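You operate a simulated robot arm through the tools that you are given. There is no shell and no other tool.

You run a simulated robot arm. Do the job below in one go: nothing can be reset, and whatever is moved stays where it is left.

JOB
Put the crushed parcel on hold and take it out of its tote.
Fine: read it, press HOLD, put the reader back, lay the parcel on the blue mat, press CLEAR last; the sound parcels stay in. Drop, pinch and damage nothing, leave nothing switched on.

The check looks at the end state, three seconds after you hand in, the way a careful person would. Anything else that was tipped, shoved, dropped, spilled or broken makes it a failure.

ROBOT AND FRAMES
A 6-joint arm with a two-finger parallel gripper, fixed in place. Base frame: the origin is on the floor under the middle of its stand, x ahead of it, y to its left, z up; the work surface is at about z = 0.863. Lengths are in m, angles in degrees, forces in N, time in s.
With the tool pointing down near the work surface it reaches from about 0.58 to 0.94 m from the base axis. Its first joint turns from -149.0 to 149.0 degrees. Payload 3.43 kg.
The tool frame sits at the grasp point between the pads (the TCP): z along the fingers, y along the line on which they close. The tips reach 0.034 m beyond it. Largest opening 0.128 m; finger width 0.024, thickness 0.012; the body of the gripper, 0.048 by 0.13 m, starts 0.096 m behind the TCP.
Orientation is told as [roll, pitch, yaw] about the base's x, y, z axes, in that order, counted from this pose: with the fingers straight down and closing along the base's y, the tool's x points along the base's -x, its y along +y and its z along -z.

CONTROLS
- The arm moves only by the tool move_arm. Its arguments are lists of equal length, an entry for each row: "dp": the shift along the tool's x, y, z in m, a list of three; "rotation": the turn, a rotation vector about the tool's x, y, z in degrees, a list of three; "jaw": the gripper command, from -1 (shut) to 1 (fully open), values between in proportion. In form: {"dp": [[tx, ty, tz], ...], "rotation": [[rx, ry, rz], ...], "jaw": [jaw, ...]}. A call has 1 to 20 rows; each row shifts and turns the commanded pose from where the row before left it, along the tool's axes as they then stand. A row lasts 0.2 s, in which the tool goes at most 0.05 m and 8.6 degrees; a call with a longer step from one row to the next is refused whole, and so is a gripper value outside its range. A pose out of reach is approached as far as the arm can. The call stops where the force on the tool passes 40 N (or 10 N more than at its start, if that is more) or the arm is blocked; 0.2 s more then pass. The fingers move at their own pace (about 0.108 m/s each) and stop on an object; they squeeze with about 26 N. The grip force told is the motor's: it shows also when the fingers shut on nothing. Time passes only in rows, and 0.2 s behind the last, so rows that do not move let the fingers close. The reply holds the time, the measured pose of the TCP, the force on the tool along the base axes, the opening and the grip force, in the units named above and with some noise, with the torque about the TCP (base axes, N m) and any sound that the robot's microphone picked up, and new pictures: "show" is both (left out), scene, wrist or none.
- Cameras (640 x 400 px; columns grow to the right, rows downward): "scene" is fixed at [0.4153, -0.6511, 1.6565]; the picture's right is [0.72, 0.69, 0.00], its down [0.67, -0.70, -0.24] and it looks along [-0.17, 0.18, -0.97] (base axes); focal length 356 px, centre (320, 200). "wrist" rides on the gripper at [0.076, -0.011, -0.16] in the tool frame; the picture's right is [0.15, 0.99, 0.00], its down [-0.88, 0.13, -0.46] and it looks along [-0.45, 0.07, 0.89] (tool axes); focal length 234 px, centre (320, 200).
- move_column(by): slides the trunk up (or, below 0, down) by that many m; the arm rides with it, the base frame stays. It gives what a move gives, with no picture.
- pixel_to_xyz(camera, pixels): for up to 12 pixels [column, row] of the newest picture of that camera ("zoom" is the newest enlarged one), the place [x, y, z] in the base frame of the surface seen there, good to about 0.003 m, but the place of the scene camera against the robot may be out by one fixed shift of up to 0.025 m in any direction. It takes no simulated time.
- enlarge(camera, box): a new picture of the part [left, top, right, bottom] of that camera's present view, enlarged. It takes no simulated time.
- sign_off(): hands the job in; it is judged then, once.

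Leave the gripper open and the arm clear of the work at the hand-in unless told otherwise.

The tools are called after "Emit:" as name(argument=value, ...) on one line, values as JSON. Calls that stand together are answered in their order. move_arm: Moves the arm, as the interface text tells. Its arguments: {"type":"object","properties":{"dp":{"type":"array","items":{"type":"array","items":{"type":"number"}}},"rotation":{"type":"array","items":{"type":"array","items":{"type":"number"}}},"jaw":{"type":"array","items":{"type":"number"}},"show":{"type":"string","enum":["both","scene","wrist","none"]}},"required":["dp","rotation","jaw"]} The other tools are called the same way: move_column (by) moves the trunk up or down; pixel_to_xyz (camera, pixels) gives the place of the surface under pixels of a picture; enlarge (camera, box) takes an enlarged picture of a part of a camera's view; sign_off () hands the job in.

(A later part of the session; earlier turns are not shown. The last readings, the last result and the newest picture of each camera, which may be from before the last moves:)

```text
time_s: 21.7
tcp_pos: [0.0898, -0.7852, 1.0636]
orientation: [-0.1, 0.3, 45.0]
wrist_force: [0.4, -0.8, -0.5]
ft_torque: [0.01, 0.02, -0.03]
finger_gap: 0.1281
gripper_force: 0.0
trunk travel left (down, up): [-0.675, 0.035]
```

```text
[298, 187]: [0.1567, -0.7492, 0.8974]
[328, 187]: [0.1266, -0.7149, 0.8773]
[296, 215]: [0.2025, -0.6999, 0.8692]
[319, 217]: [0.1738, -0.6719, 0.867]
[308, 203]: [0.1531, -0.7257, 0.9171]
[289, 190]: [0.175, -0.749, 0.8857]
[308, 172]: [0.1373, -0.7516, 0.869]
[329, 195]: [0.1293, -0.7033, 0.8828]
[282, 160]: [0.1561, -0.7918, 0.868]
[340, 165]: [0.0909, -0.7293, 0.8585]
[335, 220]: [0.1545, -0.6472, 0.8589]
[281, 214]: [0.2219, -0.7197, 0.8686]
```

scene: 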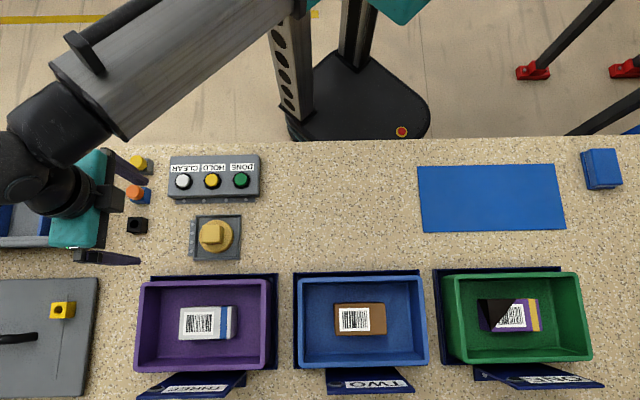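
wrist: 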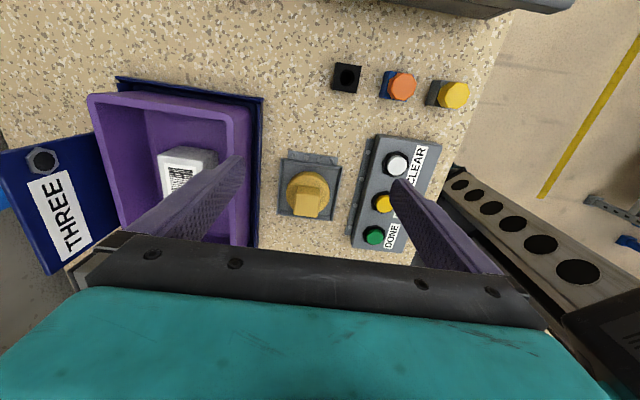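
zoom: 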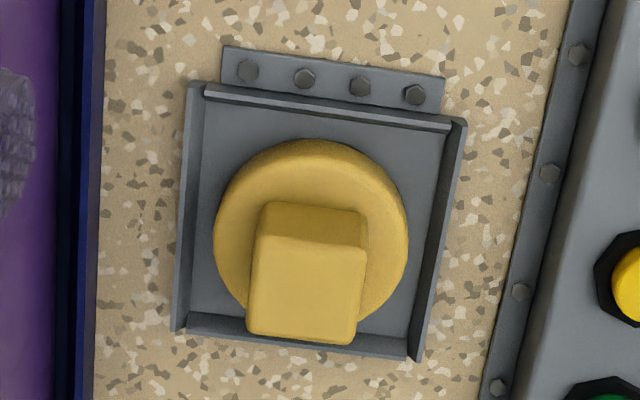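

I'll get the block's top corners more precisely, taking points just inside its edges.

Emit:
pixel_to_xyz(camera="zoom", pixels=[[270, 247], [356, 251], [350, 333], [257, 327], [306, 290], [268, 220], [350, 222], [230, 240], [395, 250], [310, 155], [190, 200], [440, 200]])

```text
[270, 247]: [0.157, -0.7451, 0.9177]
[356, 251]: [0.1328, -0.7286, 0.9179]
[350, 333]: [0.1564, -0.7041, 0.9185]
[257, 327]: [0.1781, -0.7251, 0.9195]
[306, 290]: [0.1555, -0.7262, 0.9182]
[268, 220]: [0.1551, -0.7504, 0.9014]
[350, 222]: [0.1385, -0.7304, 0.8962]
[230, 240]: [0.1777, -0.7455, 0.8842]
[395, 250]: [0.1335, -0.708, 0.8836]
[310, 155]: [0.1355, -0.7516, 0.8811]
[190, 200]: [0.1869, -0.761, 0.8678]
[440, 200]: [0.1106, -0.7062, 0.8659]
```

The block's top centre is at about (0.156,-0.726,0.918), it is about 0.034 m wide, and the disc top is at z≈0.884. I'll set the jaw to about 0.07 m, move over it, and stop at z≈0.96 to check alignment.

Emit:
move_arm(dp=[[-0.0444, -0.0024, 0], [-0.0444, -0.0024, 0], [0, 0, 0.0345], [0, 0, 0.0345], [0, 0, 0.0345], [0, 0, 0]], rotation=[[0, 0, 0], [0, 0, 0], [0, 0, 0], [0, 0, 0], [0, 0, 0], [0, 0, 0]], jaw=[0.1, 0.1, 0.1, 0.1, 0.1, 0.1], show="both")

```text
time_s: 23.1
tcp_pos: [0.1571, -0.7243, 0.9619]
orientation: [-0.1, 0.3, 44.8]
wrist_force: [0.1, -0.4, 0.5]
ft_torque: [0.01, -0.01, 0.03]
finger_gap: 0.0702
gripper_force: 0.1
trunk travel left (down, up): [-0.675, 0.035]
```

scene: 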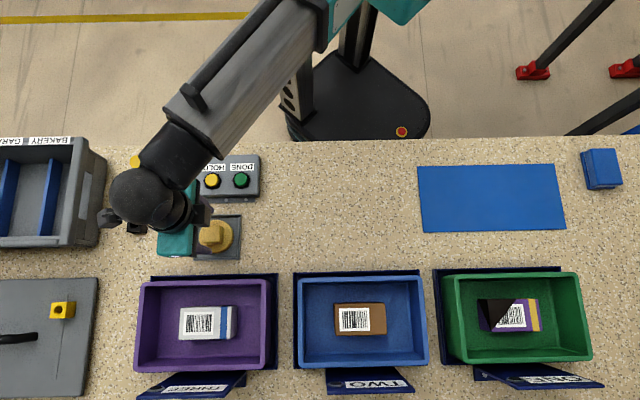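
wrist: 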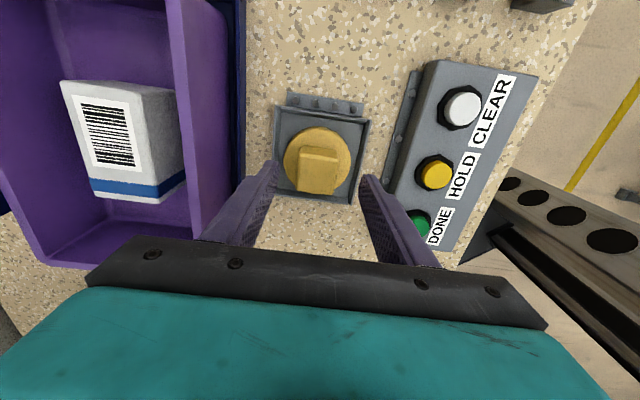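

The block top is centred between the fingertips (about (319,172) in the wrist view). I'll lower 0.04 m to z≈0.922 so the tips stay about 4 mm above the disc, then close.

Emit:
move_arm(dp=[[0, 0, 0.02], [0, 0, 0.019], [0, 0, 0], [0, 0, 0], [0, 0, 0], [0, 0, 0]], rotation=[[0, 0, 0], [0, 0, 0], [0, 0, 0], [0, 0, 0], [0, 0, 0], [0, 0, 0]], jaw=[0.1, 0.1, 0.1, -1, -1, -1], show="both")

```text
time_s: 24.5
tcp_pos: [0.1558, -0.7249, 0.921]
orientation: [-0.1, 0.2, 44.8]
wrist_force: [0.5, -0.6, 0.3]
ft_torque: [0.0, 0.0, 0.0]
finger_gap: 0.0375
gripper_force: 26.3
trunk travel left (down, up): [-0.675, 0.035]
```

scene: 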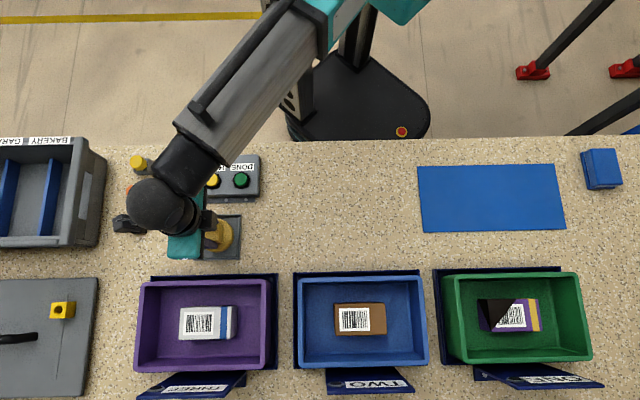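
wrist: 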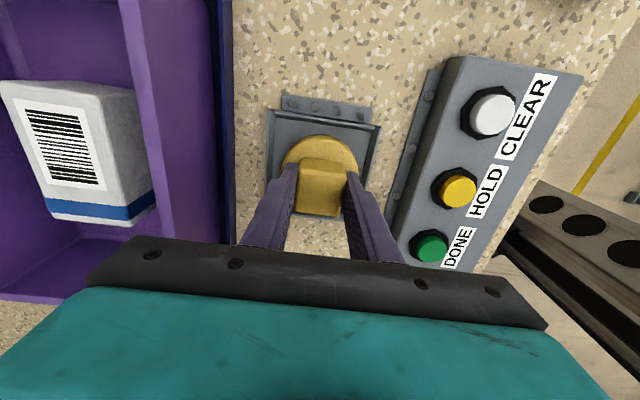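

The grip is on (0.0375 m, 26 N). I note this pose, (0.1558,-0.7249,0.921), for putting the reader back. Now I'll lift straight up by 0.15 m.

Emit:
move_arm(dp=[[0, 0, -0.01], [0, 0, -0.02], [0, 0, -0.03], [0, 0, -0.03], [0, 0, -0.03], [0, 0, -0.03], [0, 0, 0]], rotation=[[0, 0, 0], [0, 0, 0], [0, 0, 0], [0, 0, 0], [0, 0, 0], [0, 0, 0], [0, 0, 0]], jaw=[-1, -1, -1, -1, -1, -1, -1], show="both")

```text
time_s: 26.1
tcp_pos: [0.1558, -0.7222, 1.0725]
orientation: [0.0, 0.3, 44.9]
wrist_force: [0.1, -1.4, -0.2]
ft_torque: [-0.03, 0.03, -0.02]
finger_gap: 0.0
gripper_force: 26.1
trunk travel left (down, up): [-0.675, 0.035]
```

scene: 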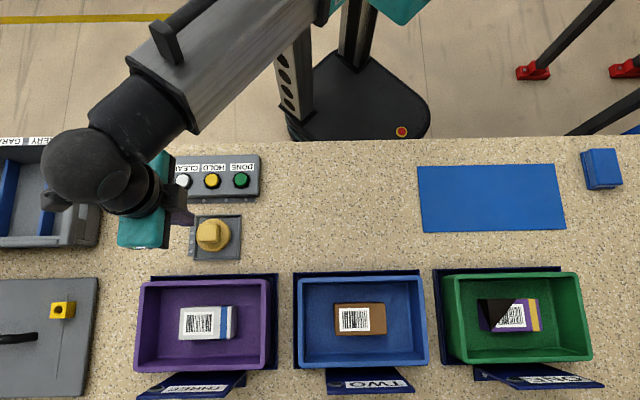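
wrist: 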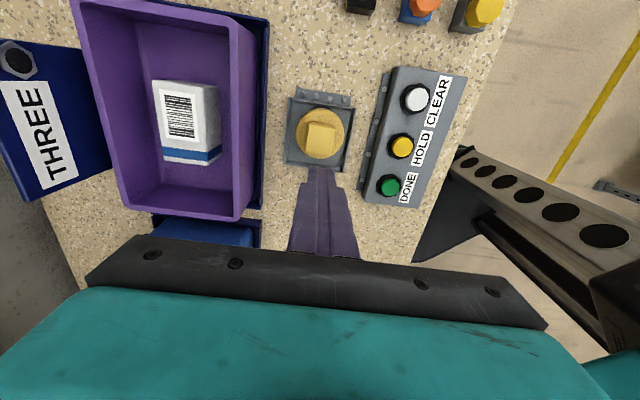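

The reader slipped out and stayed in its tray; the gripper closed on nothing. I'll look closely at how it sits now.

Emit:
enlarge(camera="wrist", box=[275, 80, 365, 180])

Emit:
enlarge(camera="scene", box=[180, 205, 250, 265])

Emit:
pixel_to_xyz(camera="wrist", pixels=[[320, 138], [310, 128], [332, 128], [309, 148], [332, 150], [302, 135], [320, 113], [320, 200], [318, 172]])

```text
4.00 times, centred on (320, 130) of wrist
```

zoom: 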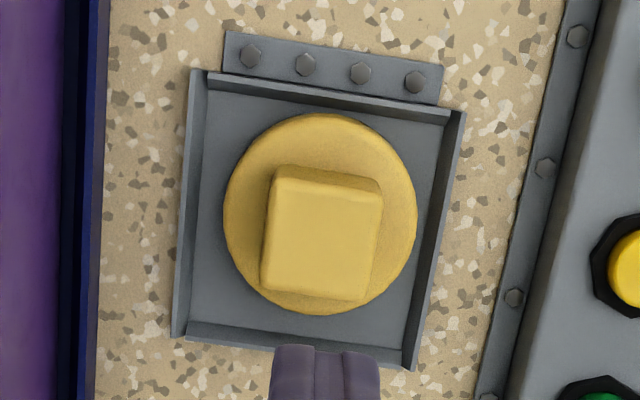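

```text
6.67 times, centred on (215, 235) of scene
```

zoom: 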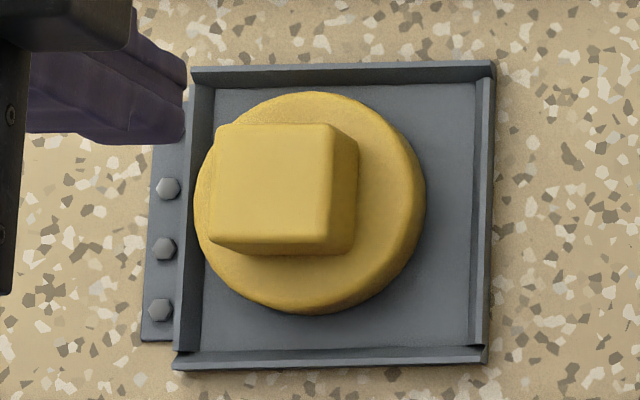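

```text
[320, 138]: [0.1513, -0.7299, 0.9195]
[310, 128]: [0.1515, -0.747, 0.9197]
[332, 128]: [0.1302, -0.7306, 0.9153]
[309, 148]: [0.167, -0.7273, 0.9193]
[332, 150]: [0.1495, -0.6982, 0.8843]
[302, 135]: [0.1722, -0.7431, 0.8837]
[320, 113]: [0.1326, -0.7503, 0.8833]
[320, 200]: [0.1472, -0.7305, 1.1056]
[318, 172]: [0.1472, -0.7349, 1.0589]
```

It has shifted about 5 mm within the tray but still sits flat. I'll measure its new position precisely before gripping again.

Emit:
pixel_to_xyz(camera="wrist", pixels=[[312.5, 129.5], [332.5, 132], [329.5, 151.5], [309, 150], [320.7, 140.5], [299, 133], [343, 140], [320, 160], [322, 110], [290, 130], [352, 140]])

Emit:
pixel_to_xyz(camera="zoom", pixels=[[225, 135], [322, 132], [325, 240], [220, 240], [345, 190], [205, 200], [415, 195], [310, 305], [300, 105], [450, 200]])

```text
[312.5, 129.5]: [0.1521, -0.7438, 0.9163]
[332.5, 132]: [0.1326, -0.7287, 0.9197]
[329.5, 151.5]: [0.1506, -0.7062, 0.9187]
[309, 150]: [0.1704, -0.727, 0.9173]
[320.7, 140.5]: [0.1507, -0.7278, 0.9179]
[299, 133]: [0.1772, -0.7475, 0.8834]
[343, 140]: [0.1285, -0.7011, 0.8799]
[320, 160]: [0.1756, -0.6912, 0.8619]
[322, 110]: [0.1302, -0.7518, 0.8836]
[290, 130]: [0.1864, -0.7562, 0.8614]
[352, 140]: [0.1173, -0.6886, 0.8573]
```

```text
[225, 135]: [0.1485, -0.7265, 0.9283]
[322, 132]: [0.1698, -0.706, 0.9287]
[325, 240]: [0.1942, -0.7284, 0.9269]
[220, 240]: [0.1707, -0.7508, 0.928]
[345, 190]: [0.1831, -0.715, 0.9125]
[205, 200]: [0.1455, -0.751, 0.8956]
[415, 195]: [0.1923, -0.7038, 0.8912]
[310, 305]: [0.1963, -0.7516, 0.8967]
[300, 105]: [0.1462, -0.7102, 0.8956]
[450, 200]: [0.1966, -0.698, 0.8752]
```

The new block centre is about (0.151,-0.727), and the sides are vertical. I'll open, re-centre, go back down, and grip. This time I'll lift only a few mm while watching the force, to see why it slipped.

Emit:
move_arm(dp=[[0.0055, 0.0008, 0], [0, 0, 0.035], [0, 0, 0.035], [0, 0, 0.035], [0, 0, 0.03], [0, 0, 0.0165], [0, 0, 0], [0, 0, 0], [0, 0, 0], [0, 0, 0], [0, 0, 0]], rotation=[[0, 0, 0], [0, 0, 0], [0, 0, 0], [0, 0, 0], [0, 0, 0], [0, 0, 0], [0, 0, 0], [0, 0, 0], [0, 0, 0], [0, 0, 0], [0, 0, 0]], jaw=[0.1, 0.1, 0.1, 0.1, 0.1, 0.1, 0.1, -1, -1, -1, -1], show="wrist")

Emit:
move_arm(dp=[[0, 0, -0.002], [0, 0, -0.002], [0, 0, 0]], rotation=[[0, 0, 0], [0, 0, 0], [0, 0, 0]], jaw=[-1, -1, -1], show="both")

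```text
time_s: 28.5
tcp_pos: [0.1521, -0.7277, 0.9228]
orientation: [-0.1, 0.3, 44.9]
wrist_force: [-0.3, -0.1, 0.1]
ft_torque: [0.0, -0.01, -0.01]
finger_gap: 0.0374
gripper_force: 25.9
trunk travel left (down, up): [-0.675, 0.035]
```

wrist: 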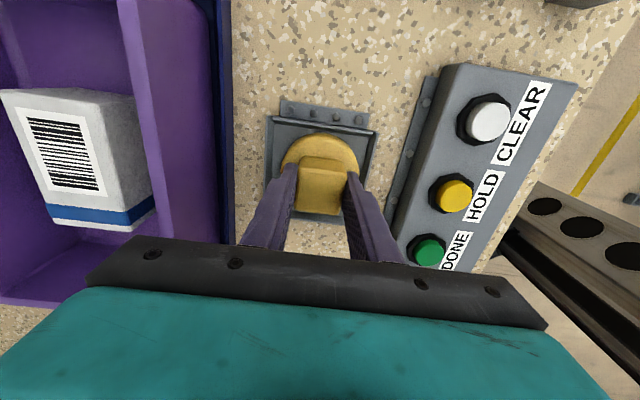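

```text
time_s: 29.3
tcp_pos: [0.1524, -0.728, 0.9259]
orientation: [0.0, 0.4, 44.8]
wrist_force: [0.0, 0.8, -0.3]
ft_torque: [-0.03, -0.01, 0.02]
finger_gap: 0.0373
gripper_force: 26.0
trunk travel left (down, up): [-0.675, 0.035]
```

scene: 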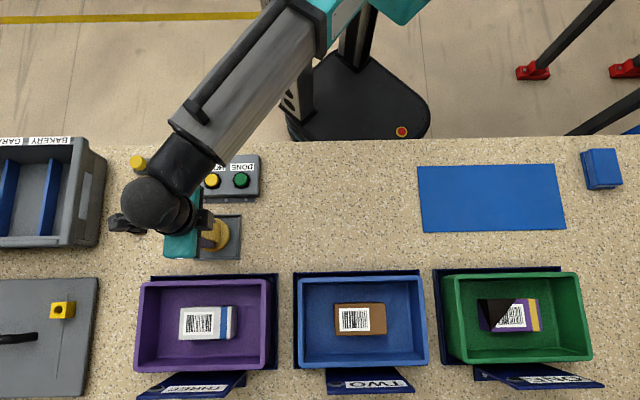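
wrist: 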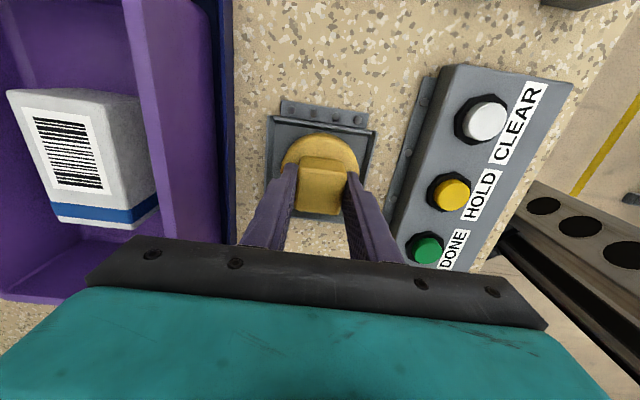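

The force shows only -0.3 N, so either the reader is very light or the fingers are sliding up it. I'll measure the block's top height.

Emit:
enlarge(camera="wrist", box=[260, 120, 380, 225])

Emit:
pixel_to_xyz(camera="wrist", pixels=[[310, 180], [325, 180], [335, 190], [320, 200], [315, 190], [320, 145], [295, 160], [345, 165], [300, 150]])

Emit:
enlarge(camera="scene", box=[180, 205, 250, 265])

```text
3.81 times, centred on (320, 172) of wrist
```

zoom: 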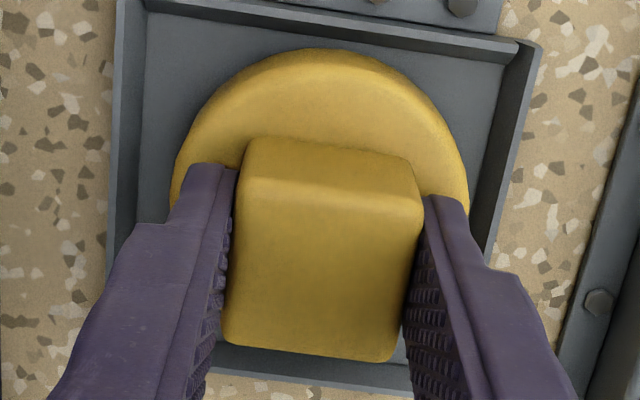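

```text
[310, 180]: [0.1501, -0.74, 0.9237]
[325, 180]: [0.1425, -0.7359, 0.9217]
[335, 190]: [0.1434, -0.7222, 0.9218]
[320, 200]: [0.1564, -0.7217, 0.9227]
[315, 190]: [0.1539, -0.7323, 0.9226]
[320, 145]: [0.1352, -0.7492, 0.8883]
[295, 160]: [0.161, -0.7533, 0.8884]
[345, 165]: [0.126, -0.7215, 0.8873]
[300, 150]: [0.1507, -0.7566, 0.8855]
```

```text
6.67 times, centred on (215, 235) of scene
```

zoom: 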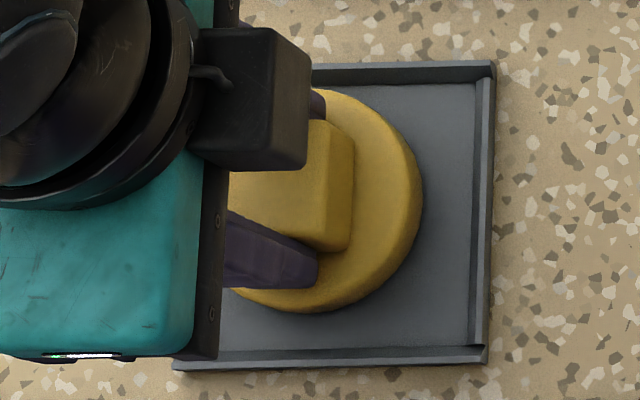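

The block top rose from 0.918 to 0.9225, so it is lifting and is light. It may have slipped earlier from moving too fast. I'll lift slowly and check again.

Emit:
move_arm(dp=[[0, 0, -0.003], [0, 0, -0.003], [0, 0, -0.003], [0, 0, -0.003], [0, 0, 0]], rotation=[[0, 0, 0], [0, 0, 0], [0, 0, 0], [0, 0, 0], [0, 0, 0]], jaw=[-1, -1, -1, -1, -1], show="wrist")

Emit:
pixel_to_xyz(camera="wrist", pixels=[[310, 180], [325, 180], [335, 190], [320, 200], [320, 145], [295, 160]])

```text
time_s: 30.5
tcp_pos: [0.152, -0.7279, 0.9371]
orientation: [-0.2, 0.4, 44.9]
wrist_force: [0.2, 0.7, -0.7]
ft_torque: [-0.02, 0.01, 0.01]
finger_gap: 0.0376
gripper_force: 25.7
trunk travel left (down, up): [-0.675, 0.035]
```

wrist: 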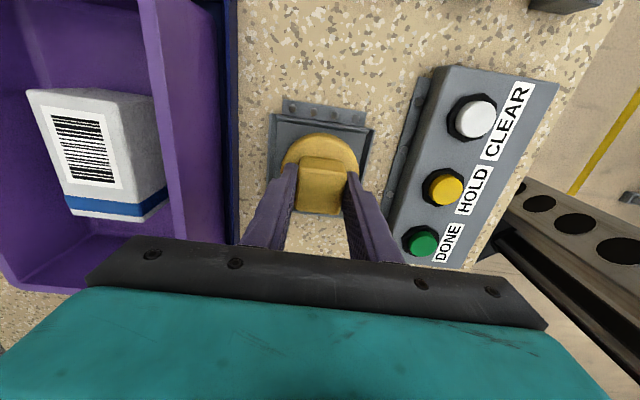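

```text
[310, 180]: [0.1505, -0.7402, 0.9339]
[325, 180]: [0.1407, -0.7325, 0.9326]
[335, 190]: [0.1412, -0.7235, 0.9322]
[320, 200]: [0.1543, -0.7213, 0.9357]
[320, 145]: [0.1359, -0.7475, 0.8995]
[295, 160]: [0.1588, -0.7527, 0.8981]
```

It's holding: top at about 0.9335, with no slip relative to the TCP. I'll keep lifting gently.

Emit:
move_arm(dp=[[0, 0, -0.005], [0, 0, -0.007], [0, 0, -0.008], [0, 0, -0.008], [0, 0, -0.008], [0, 0, -0.006], [0, 0, -0.004], [0, 0, 0]], rotation=[[0, 0, 0], [0, 0, 0], [0, 0, 0], [0, 0, 0], [0, 0, 0], [0, 0, 0], [0, 0, 0], [0, 0, 0]], jaw=[-1, -1, -1, -1, -1, -1, -1, -1], show="both")

Emit:
pixel_to_xyz(camera="wrist", pixels=[[310, 180], [325, 180], [335, 190], [320, 200], [320, 145], [295, 160]])

```text
time_s: 32.3
tcp_pos: [0.1506, -0.7288, 0.9825]
orientation: [-0.1, 0.3, 44.9]
wrist_force: [0.6, 0.3, -1.1]
ft_torque: [-0.01, 0.0, -0.02]
finger_gap: 0.0373
gripper_force: 26.4
trunk travel left (down, up): [-0.675, 0.035]
```

scene: 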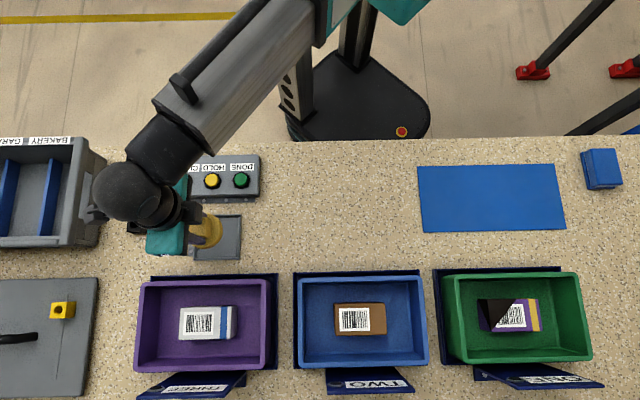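
wrist: 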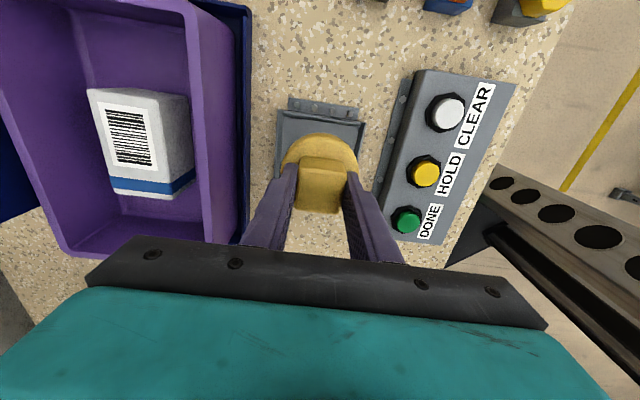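

```text
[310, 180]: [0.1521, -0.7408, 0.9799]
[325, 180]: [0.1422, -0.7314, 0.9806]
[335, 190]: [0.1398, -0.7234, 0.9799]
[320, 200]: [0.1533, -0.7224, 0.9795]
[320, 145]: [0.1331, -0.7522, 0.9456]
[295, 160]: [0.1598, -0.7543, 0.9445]
```

It's held steadily (gap 0.0373, about 1 N of weight). I'll raise to z≈1.06 and then start along the clear strip at modest speed, keeping away from the other parcels so they aren't read by accident.

Emit:
move_arm(dp=[[0, 0, -0.006], [0, 0, -0.01], [0, 0, -0.012], [0, 0, -0.012], [0, 0, -0.012], [0, 0, -0.012], [0, 0, -0.01], [0, 0, -0.005], [-0.005, 0, 0], [-0.01, 0, 0], [-0.015, 0, 0], [-0.015, 0, 0], [-0.015, 0, 0], [-0.015, 0, 0], [-0.01, 0, 0], [-0.005, 0, 0], [0, 0, 0]], rotation=[[0, 0, 0], [0, 0, 0], [0, 0, 0], [0, 0, 0], [0, 0, 0], [0, 0, 0], [0, 0, 0], [0, 0, 0], [0, 0, 0], [0, 0, 0], [0, 0, 0], [0, 0, 0], [0, 0, 0], [0, 0, 0], [0, 0, 0], [0, 0, 0], [0, 0, 0]], jaw=[-1, -1, -1, -1, -1, -1, -1, -1, -1, -1, -1, -1, -1, -1, -1, -1, -1], show="both")

Emit:
pixel_to_xyz(camera="wrist", pixels=[[310, 180], [325, 180], [335, 190], [320, 200], [320, 145], [295, 160]])

```text
time_s: 35.9
tcp_pos: [0.2155, -0.6646, 1.0605]
orientation: [-0.2, 0.4, 44.9]
wrist_force: [0.6, 0.3, -0.8]
ft_torque: [0.0, -0.02, 0.0]
finger_gap: 0.0373
gripper_force: 25.7
trunk travel left (down, up): [-0.675, 0.035]
```

scene: 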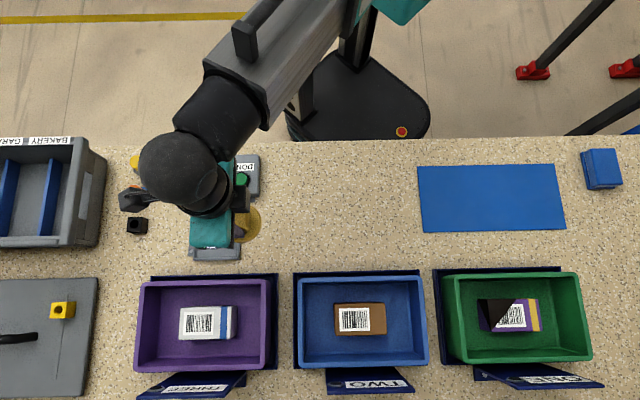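
wrist: 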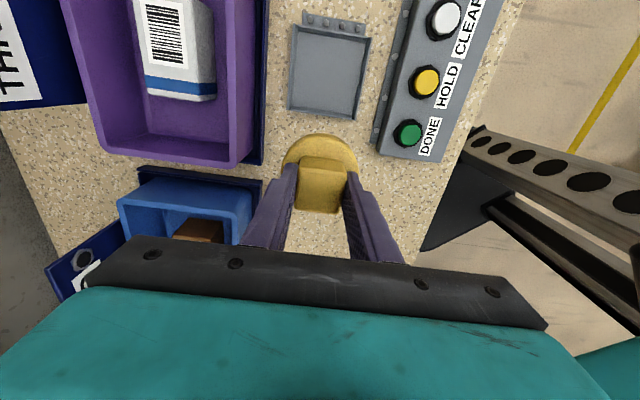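

```text
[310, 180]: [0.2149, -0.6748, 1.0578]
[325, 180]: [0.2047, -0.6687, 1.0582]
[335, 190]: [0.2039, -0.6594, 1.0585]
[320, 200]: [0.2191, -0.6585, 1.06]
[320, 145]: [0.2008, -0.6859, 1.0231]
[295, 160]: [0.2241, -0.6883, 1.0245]
```

The reader is stable in the grip. I'll continue along the strip toward tote ONE.

Emit:
move_arm(dp=[[-0.008, 0, 0], [-0.014, 0, 0], [-0.018, 0, 0], [-0.018, 0, 0], [-0.018, 0, 0], [-0.018, 0, 0], [-0.018, 0, 0], [-0.018, 0, 0], [-0.018, 0, 0], [-0.018, 0, 0], [-0.018, 0, 0], [-0.018, 0, 0], [-0.018, 0, 0], [-0.018, 0, 0], [-0.018, 0, 0], [-0.018, 0, 0], [-0.018, 0, 0], [-0.018, 0, 0], [-0.013, 0, 0], [-0.006, 0, 0]], rotation=[[0, 0, 0], [0, 0, 0], [0, 0, 0], [0, 0, 0], [0, 0, 0], [0, 0, 0], [0, 0, 0], [0, 0, 0], [0, 0, 0], [0, 0, 0], [0, 0, 0], [0, 0, 0], [0, 0, 0], [0, 0, 0], [0, 0, 0], [0, 0, 0], [0, 0, 0], [0, 0, 0], [0, 0, 0], [0, 0, 0]], jaw=[-1, -1, -1, -1, -1, -1, -1, -1, -1, -1, -1, -1, -1, -1, -1, -1, -1, -1, -1, -1], show="both")

```text
time_s: 40.1
tcp_pos: [0.448, -0.4316, 1.0591]
orientation: [-0.2, 0.3, 45.0]
wrist_force: [0.3, 0.2, -1.1]
ft_torque: [0.0, -0.02, 0.0]
finger_gap: 0.0373
gripper_force: 25.9
trunk travel left (down, up): [-0.675, 0.035]
```

scene: 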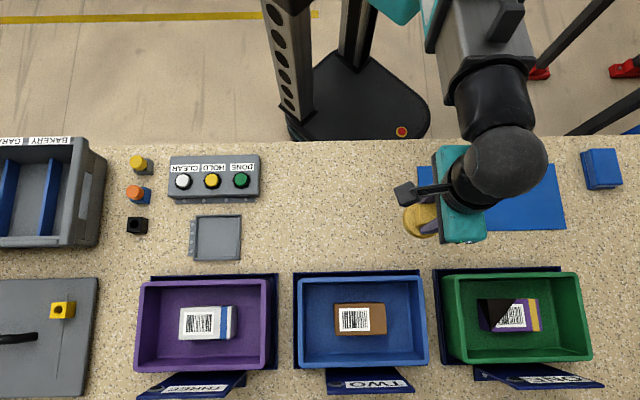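
wrist: 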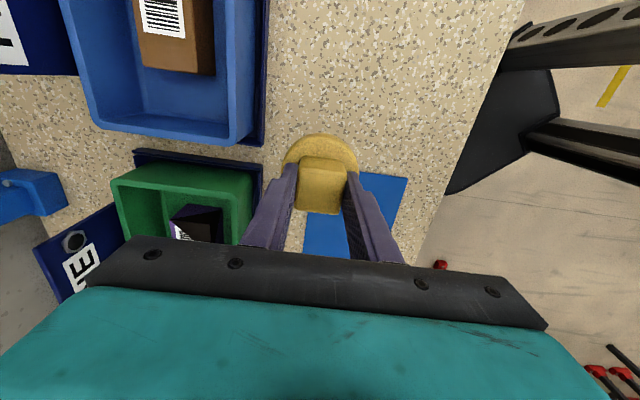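

I'm at u≈0.01, still over the strip. Before moving over the parcel I'll measure the visible barcode on it again.

Emit:
pixel_to_xyz(camera="scene", pixels=[[505, 320], [515, 315], [521, 310], [524, 325], [500, 328], [510, 325], [533, 315], [497, 305], [480, 300], [492, 300]])

Emit:
enlarge(camera="scene", box=[470, 290, 550, 340])

```text
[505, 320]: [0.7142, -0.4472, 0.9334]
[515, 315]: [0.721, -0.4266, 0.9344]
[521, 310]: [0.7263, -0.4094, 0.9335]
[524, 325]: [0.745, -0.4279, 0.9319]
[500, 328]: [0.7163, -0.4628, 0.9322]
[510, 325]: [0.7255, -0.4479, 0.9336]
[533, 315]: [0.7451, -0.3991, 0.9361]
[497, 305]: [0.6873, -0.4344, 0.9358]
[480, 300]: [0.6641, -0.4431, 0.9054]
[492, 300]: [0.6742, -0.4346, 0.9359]
```

```text
8.00 times, centred on (510, 315) of scene
```

zoom: 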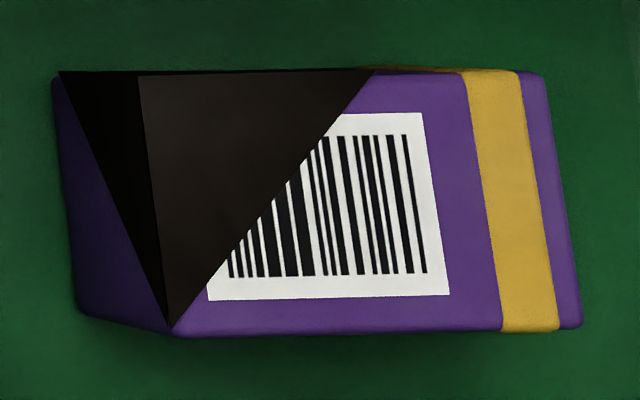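

The full label centre, corrected, is about (0.6935,-0.434,0.923). I'll move the reader diagonally over it at z≈1.06. The reader's underside will be about 0.08 m above the label and clear of the tote rim at 0.947.

Emit:
move_arm(dp=[[-0.0051, -0.0052, 0], [-0.0103, -0.0104, 0], [-0.0128, -0.0131, 0], [-0.0128, -0.0131, 0], [-0.0128, -0.0131, 0], [-0.0128, -0.0131, 0], [-0.0128, -0.0131, 0], [-0.0128, -0.0131, 0], [-0.0128, -0.0131, 0], [-0.0128, -0.0131, 0], [-0.0128, -0.0131, 0], [-0.0128, -0.0131, 0], [-0.0128, -0.0131, 0], [-0.0103, -0.0104, 0], [-0.0051, -0.0052, 0], [0, 0, 0], [0, 0, 0]], rotation=[[0, 0, 0], [0, 0, 0], [0, 0, 0], [0, 0, 0], [0, 0, 0], [0, 0, 0], [0, 0, 0], [0, 0, 0], [0, 0, 0], [0, 0, 0], [0, 0, 0], [0, 0, 0], [0, 0, 0], [0, 0, 0], [0, 0, 0], [0, 0, 0], [0, 0, 0]], jaw=[-1, -1, -1, -1, -1, -1, -1, -1, -1, -1, -1, -1, -1, -1, -1, -1, -1], show="both")

```text
time_s: 43.7
tcp_pos: [0.6925, -0.4357, 1.0592]
orientation: [0.0, 0.3, 44.9]
wrist_force: [-0.6, 1.0, -1.0]
ft_torque: [-0.04, 0.0, -0.01]
finger_gap: 0.0376
gripper_force: 26.7
trunk travel left (down, up): [-0.675, 0.035]
```

scene: 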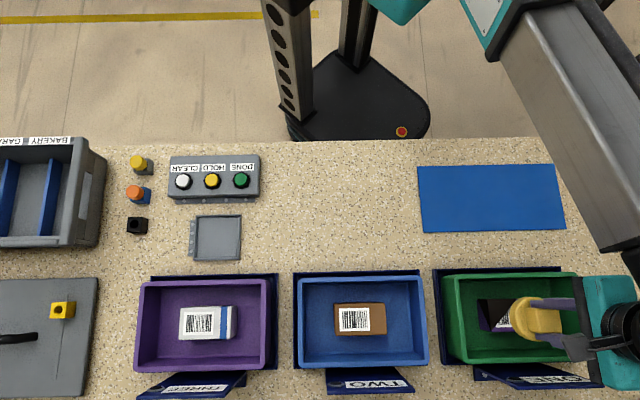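
wrist: 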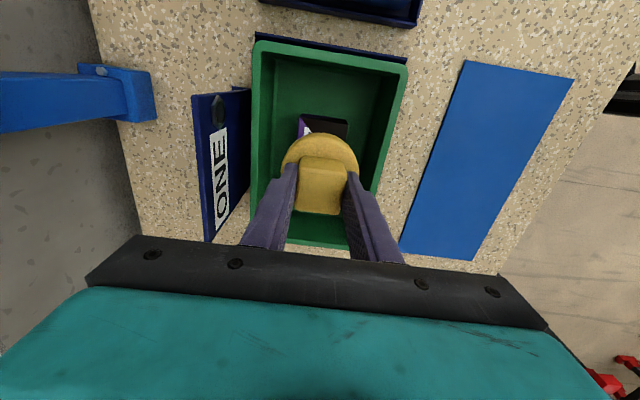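

No beep yet. I'll lower slowly over the label to about 3 cm clearance.

Emit:
move_arm(dp=[[0, 0, 0.004], [0, 0, 0.008], [0, 0, 0.008], [0, 0, 0.008], [0, 0, 0.008], [0, 0, 0.008], [0, 0, 0.004], [0, 0, 0], [0, 0, 0]], rotation=[[0, 0, 0], [0, 0, 0], [0, 0, 0], [0, 0, 0], [0, 0, 0], [0, 0, 0], [0, 0, 0], [0, 0, 0], [0, 0, 0]], jaw=[-1, -1, -1, -1, -1, -1, -1, -1, -1], show="both")

```text
time_s: 45.7
tcp_pos: [0.6934, -0.4351, 1.0116]
orientation: [0.0, 0.3, 45.0]
wrist_force: [-0.7, 0.5, -1.8]
ft_torque: [0.01, 0.01, -0.01]
finger_gap: 0.0375
gripper_force: 26.2
trunk travel left (down, up): [-0.675, 0.035]
```

scene: 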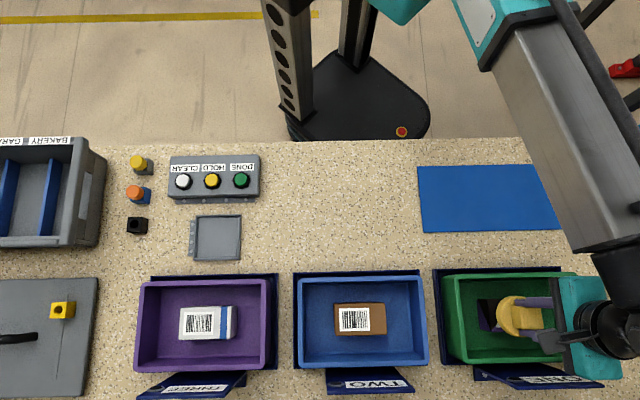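
wrist: 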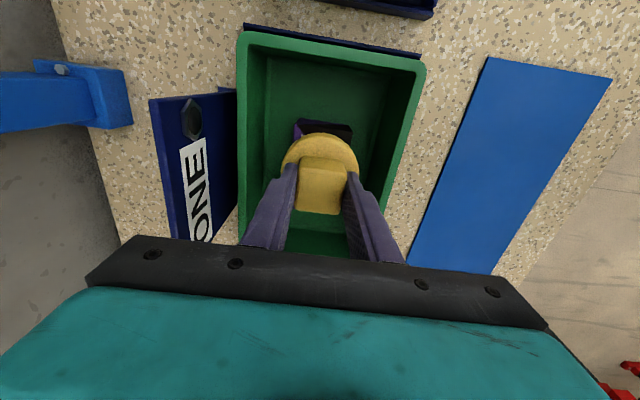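

Still no beep, and the ONE lamp is dark. I'll check the tray's floor height so I know the reader's exact thickness before going lower.

Emit:
pixel_to_xyz(camera="scene", pixels=[[205, 230], [217, 238], [228, 245], [215, 225], [270, 220], [490, 200]])

Emit:
pixel_to_xyz(camera="wrist", pixels=[[310, 180], [335, 190], [320, 200], [320, 145], [295, 160], [330, 128], [300, 130], [345, 130]])

Emit:
enlarge(camera="wrist", box=[250, 100, 400, 220])

Emit:
enlarge(camera="scene", box=[460, 270, 580, 360])

```text
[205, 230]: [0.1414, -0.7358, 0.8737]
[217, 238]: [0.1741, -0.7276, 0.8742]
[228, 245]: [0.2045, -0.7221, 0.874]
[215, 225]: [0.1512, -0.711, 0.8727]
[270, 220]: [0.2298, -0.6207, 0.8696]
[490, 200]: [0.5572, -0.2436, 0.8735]
```

```text
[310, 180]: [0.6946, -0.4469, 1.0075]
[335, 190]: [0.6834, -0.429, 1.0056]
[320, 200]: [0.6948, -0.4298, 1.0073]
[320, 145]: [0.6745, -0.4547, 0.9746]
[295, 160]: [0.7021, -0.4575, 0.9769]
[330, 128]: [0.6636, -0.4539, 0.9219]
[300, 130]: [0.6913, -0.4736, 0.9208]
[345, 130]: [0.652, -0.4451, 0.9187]
```

```text
3.33 times, centred on (325, 160) of wrist
```

zoom: 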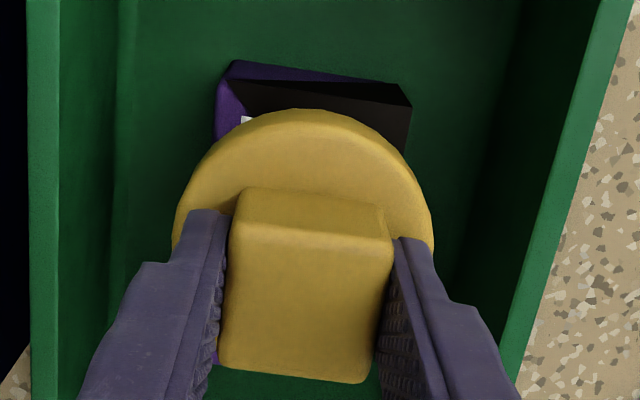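

```text
4.44 times, centred on (520, 315) of scene
```

zoom: 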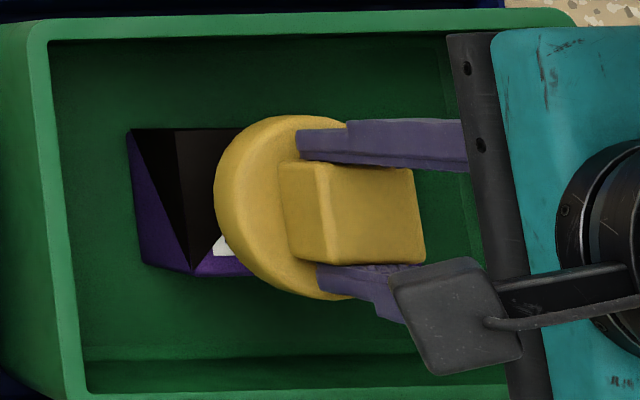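

The reader's underside is about 0.057 below the TCP, so the gap to the label is about 3 cm. I'll lower another 1.5 cm and hold there.

Emit:
move_arm(dp=[[0, 0, 0.003], [0, 0, 0.004], [0, 0, 0.004], [0, 0, 0.004], [0, 0, 0], [0, 0, 0], [0, 0, 0], [0, 0, 0]], rotation=[[0, 0, 0], [0, 0, 0], [0, 0, 0], [0, 0, 0], [0, 0, 0], [0, 0, 0], [0, 0, 0], [0, 0, 0]], jaw=[-1, -1, -1, -1, -1, -1, -1, -1], show="both")

```text
time_s: 47.5
tcp_pos: [0.694, -0.433, 0.9947]
orientation: [-0.1, 0.3, 44.9]
wrist_force: [-0.3, 0.1, -1.0]
ft_torque: [0.0, -0.01, 0.0]
finger_gap: 0.0377
gripper_force: 25.9
trunk travel left (down, up): [-0.675, 0.035]
```

scene: 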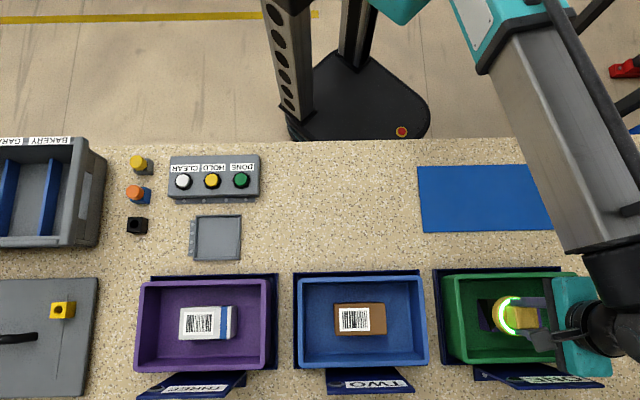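
wrist: 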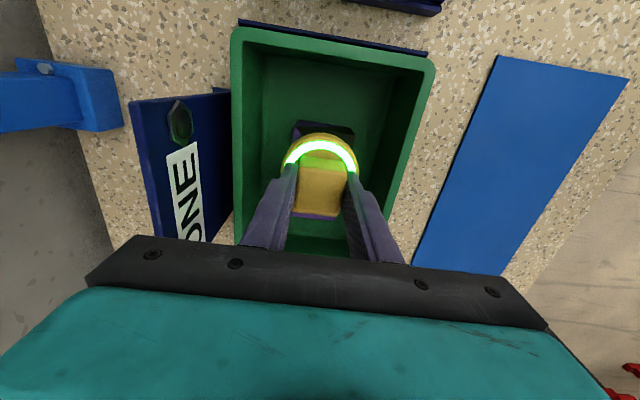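

The reader's ring lit green, so it has read the label. I'll check the ONE sign lamp.

Emit:
enlarge(camera="wrist", box=[120, 80, 260, 220])

Emit:
enlarge(camera="scene", box=[460, 280, 620, 400])

Emit:
enlarge(camera="scene", box=[130, 140, 280, 260])

```text
2.86 times, centred on (190, 150) of wrist
```

zoom: 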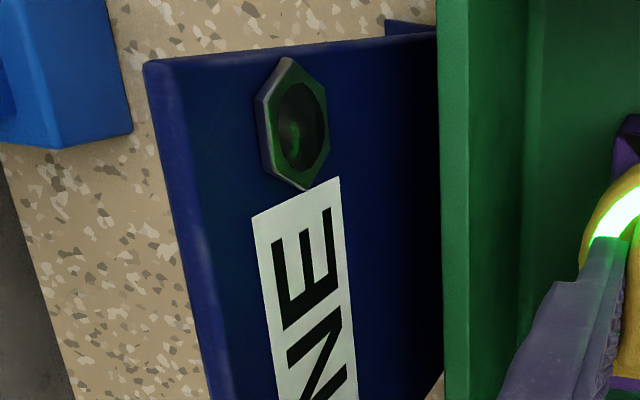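

```text
3.33 times, centred on (540, 340) of scene
```

zoom: 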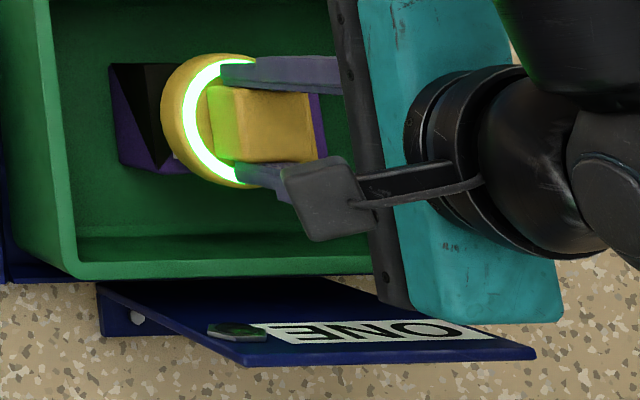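

```text
3.33 times, centred on (205, 200) of scene
```

zoom: 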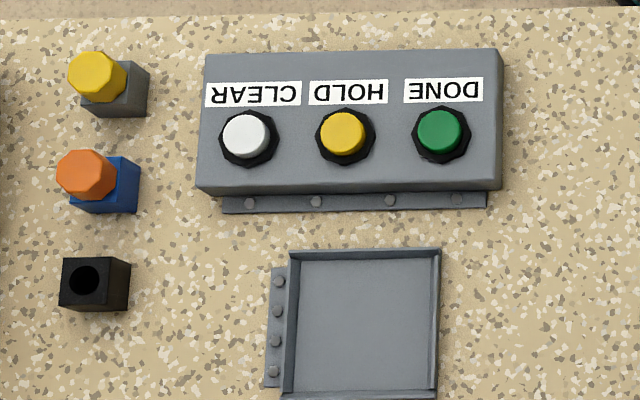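

The read worked; the lamp only shows reflected green. Now I'll raise the reader straight up slowly to clear the tote.

Emit:
move_arm(dp=[[0, 0, -0.004], [0, 0, -0.008], [0, 0, -0.01], [0, 0, -0.012], [0, 0, -0.012], [0, 0, -0.012], [0, 0, -0.01], [0, 0, -0.005], [0, 0, 0]], rotation=[[0, 0, 0], [0, 0, 0], [0, 0, 0], [0, 0, 0], [0, 0, 0], [0, 0, 0], [0, 0, 0], [0, 0, 0], [0, 0, 0]], jaw=[-1, -1, -1, -1, -1, -1, -1, -1, -1], show="both")

```text
time_s: 49.5
tcp_pos: [0.6934, -0.4352, 1.0677]
orientation: [-0.1, 0.3, 44.9]
wrist_force: [-0.1, 0.3, -0.6]
ft_torque: [-0.01, 0.01, 0.05]
finger_gap: 0.0374
gripper_force: 26.3
trunk travel left (down, up): [-0.675, 0.035]
```

scene: 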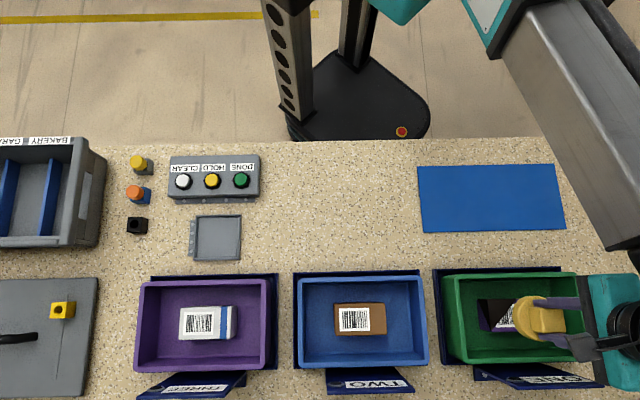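
wrist: 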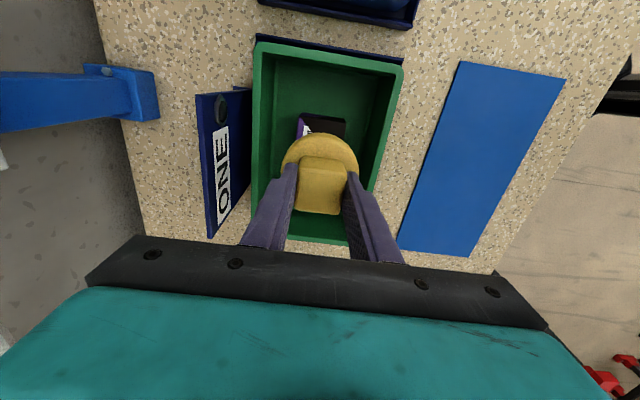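

The ring went off after the read. I'll move back to the clear strip, rising to about 1.15, then tilt to check the screen before going to the cradle.

Emit:
move_arm(dp=[[0.0051, 0.0052, -0.004], [0.0103, 0.0104, -0.006], [0.0128, 0.0131, -0.007], [0.0128, 0.0131, -0.007], [0.0128, 0.0131, -0.007], [0.0128, 0.0131, -0.007], [0.0128, 0.0131, -0.007], [0.0128, 0.0131, -0.007], [0.0128, 0.0131, -0.007], [0.0128, 0.0131, -0.007], [0.0128, 0.0131, -0.007], [0.0128, 0.0131, -0.007], [0.0128, 0.0131, -0.007], [0.015, 0.0104, -0.006], [0.017, 0.0052, -0.004], [0.018, 0, 0], [0.018, 0, 0], [0.018, 0, 0], [0.014, 0, 0], [0.007, 0, 0]], rotation=[[0, 0, 0], [0, 0, 0], [0, 0, 0], [0, 0, 0], [0, 0, 0], [0, 0, 0], [0, 0, 0], [0, 0, 0], [0, 0, 0], [0, 0, 0], [0, 0, 0], [0, 0, 0], [0, 0, 0], [0, 0, 0], [0, 0, 0], [0, 0, 0], [0, 0, 0], [0, 0, 0], [0, 0, 0], [0, 0, 0]], jaw=[-1, -1, -1, -1, -1, -1, -1, -1, -1, -1, -1, -1, -1, -1, -1, -1, -1, -1, -1, -1], show="both")

```text
time_s: 53.7
tcp_pos: [0.3841, -0.4945, 1.1677]
orientation: [-0.1, 0.2, 44.8]
wrist_force: [0.1, -0.2, -1.4]
ft_torque: [0.01, -0.05, 0.0]
finger_gap: 0.0373
gripper_force: 26.1
trunk travel left (down, up): [-0.675, 0.035]
```

scene: 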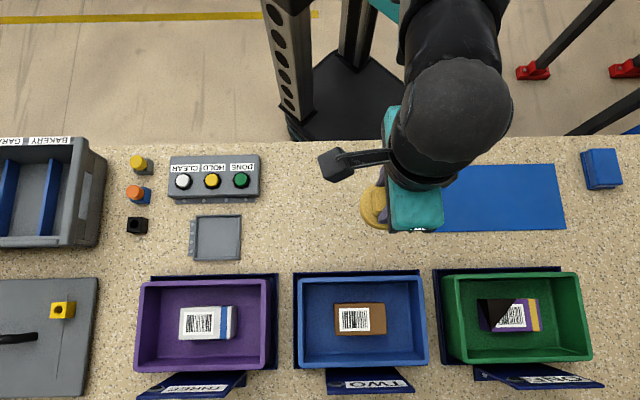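
wrist: 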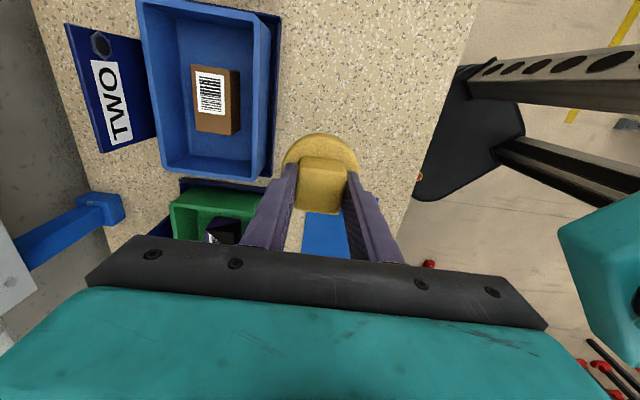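

Now a gentle sideways tilt (5° per row) to see the screen with the reader in hand.

Emit:
move_arm(dp=[[0, 0, 0], [0, 0, 0], [0, 0, 0], [0, 0, 0], [0, 0, 0], [0, 0, 0], [0, 0, 0], [0, 0, 0]], rotation=[[3, 0, 0], [5, 0, 0], [5, 0, 0], [5, 0, 0], [5, 0, 0], [5, 0, 0], [3, 0, 0], [0, 0, 0]], jaw=[-1, -1, -1, -1, -1, -1, -1, -1], show="both")

Emit:
enlarge(camera="wrist", box=[0, 0, 240, 240])

```text
time_s: 55.5
tcp_pos: [0.3929, -0.511, 1.1736]
orientation: [-31.0, 0.3, 45.0]
wrist_force: [0.3, -0.5, -1.5]
ft_torque: [0.01, 0.03, 0.01]
finger_gap: 0.0375
gripper_force: 26.2
out of reach, approached as far as the arm can: row 6, 7
trunk travel left (down, up): [-0.675, 0.035]
```

scene: 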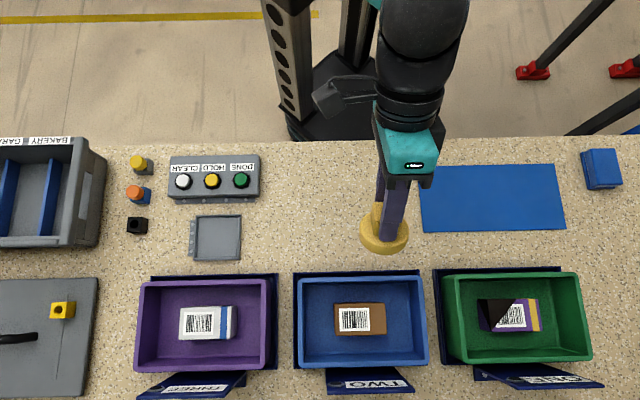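
wrist: 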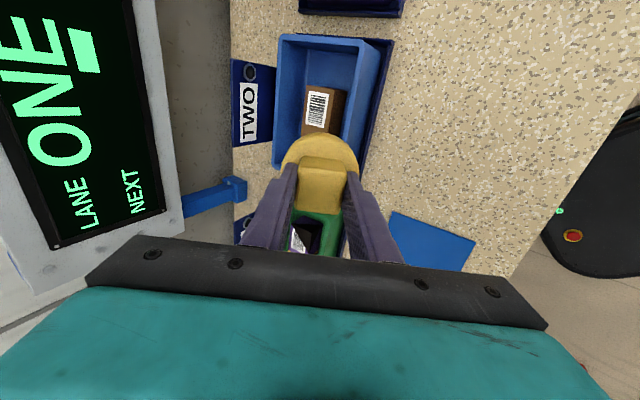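

```text
1.67 times, centred on (120, 120) of wrist
```

zoom: 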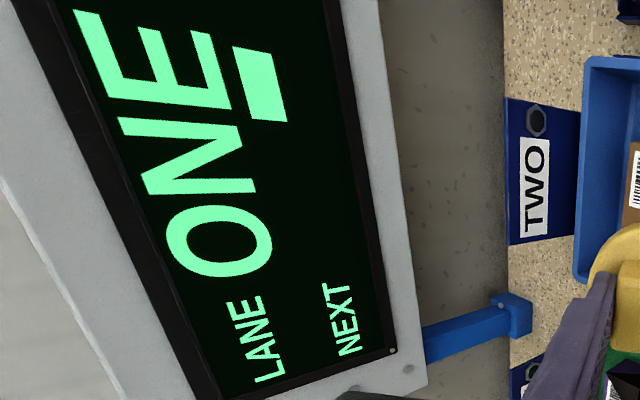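

The screen reads LANE: ONE, NEXT: –, so the read is confirmed. I'll level the tool and carry the reader along the strip back to its tray.

Emit:
move_arm(dp=[[0, 0, 0], [0, 0, 0], [0, 0, 0], [0, 0, 0], [0, 0, 0], [0, 0, 0], [0, 0, 0], [0, 0, 0], [0.006, 0, 0.004], [0.012, 0, 0.008], [0.016, 0, 0.01], [0.018, 0, 0.01], [0.018, 0, 0.01], [0.018, 0, 0.01], [0.018, 0, 0.01], [0.018, 0, 0.01], [0.018, 0, 0.01], [0.018, 0, 0.01], [0.018, 0, 0.008], [0.018, 0, 0.004]], rotation=[[-3, 0, 0], [-5, 0, 0], [-5, 0, 0], [-5, 0, 0], [-5, 0, 0], [-5, 0, 0], [-3, 0, 0], [0, 0, 0], [0, 0, 0], [0, 0, 0], [0, 0, 0], [0, 0, 0], [0, 0, 0], [0, 0, 0], [0, 0, 0], [0, 0, 0], [0, 0, 0], [0, 0, 0], [0, 0, 0], [0, 0, 0]], jaw=[-1, -1, -1, -1, -1, -1, -1, -1, -1, -1, -1, -1, -1, -1, -1, -1, -1, -1, -1, -1], show="both")

```text
time_s: 59.7
tcp_pos: [0.2533, -0.6487, 1.0703]
orientation: [0.0, 0.3, 45.0]
wrist_force: [0.0, 0.5, -1.0]
ft_torque: [0.0, 0.0, -0.03]
finger_gap: 0.0374
gripper_force: 26.1
trunk travel left (down, up): [-0.675, 0.035]
```

scene: 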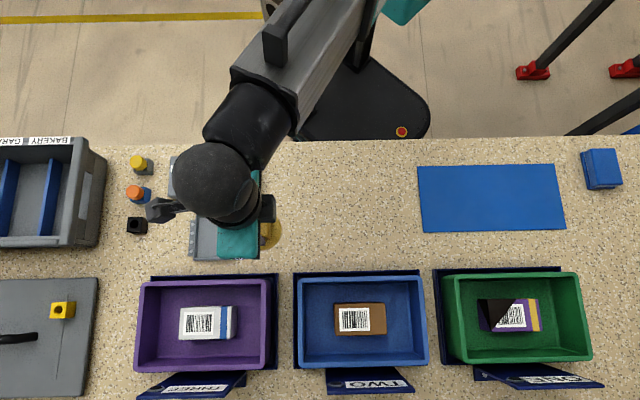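
wrist: 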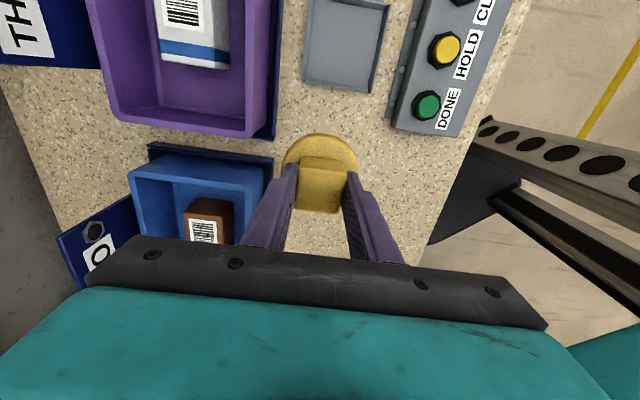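

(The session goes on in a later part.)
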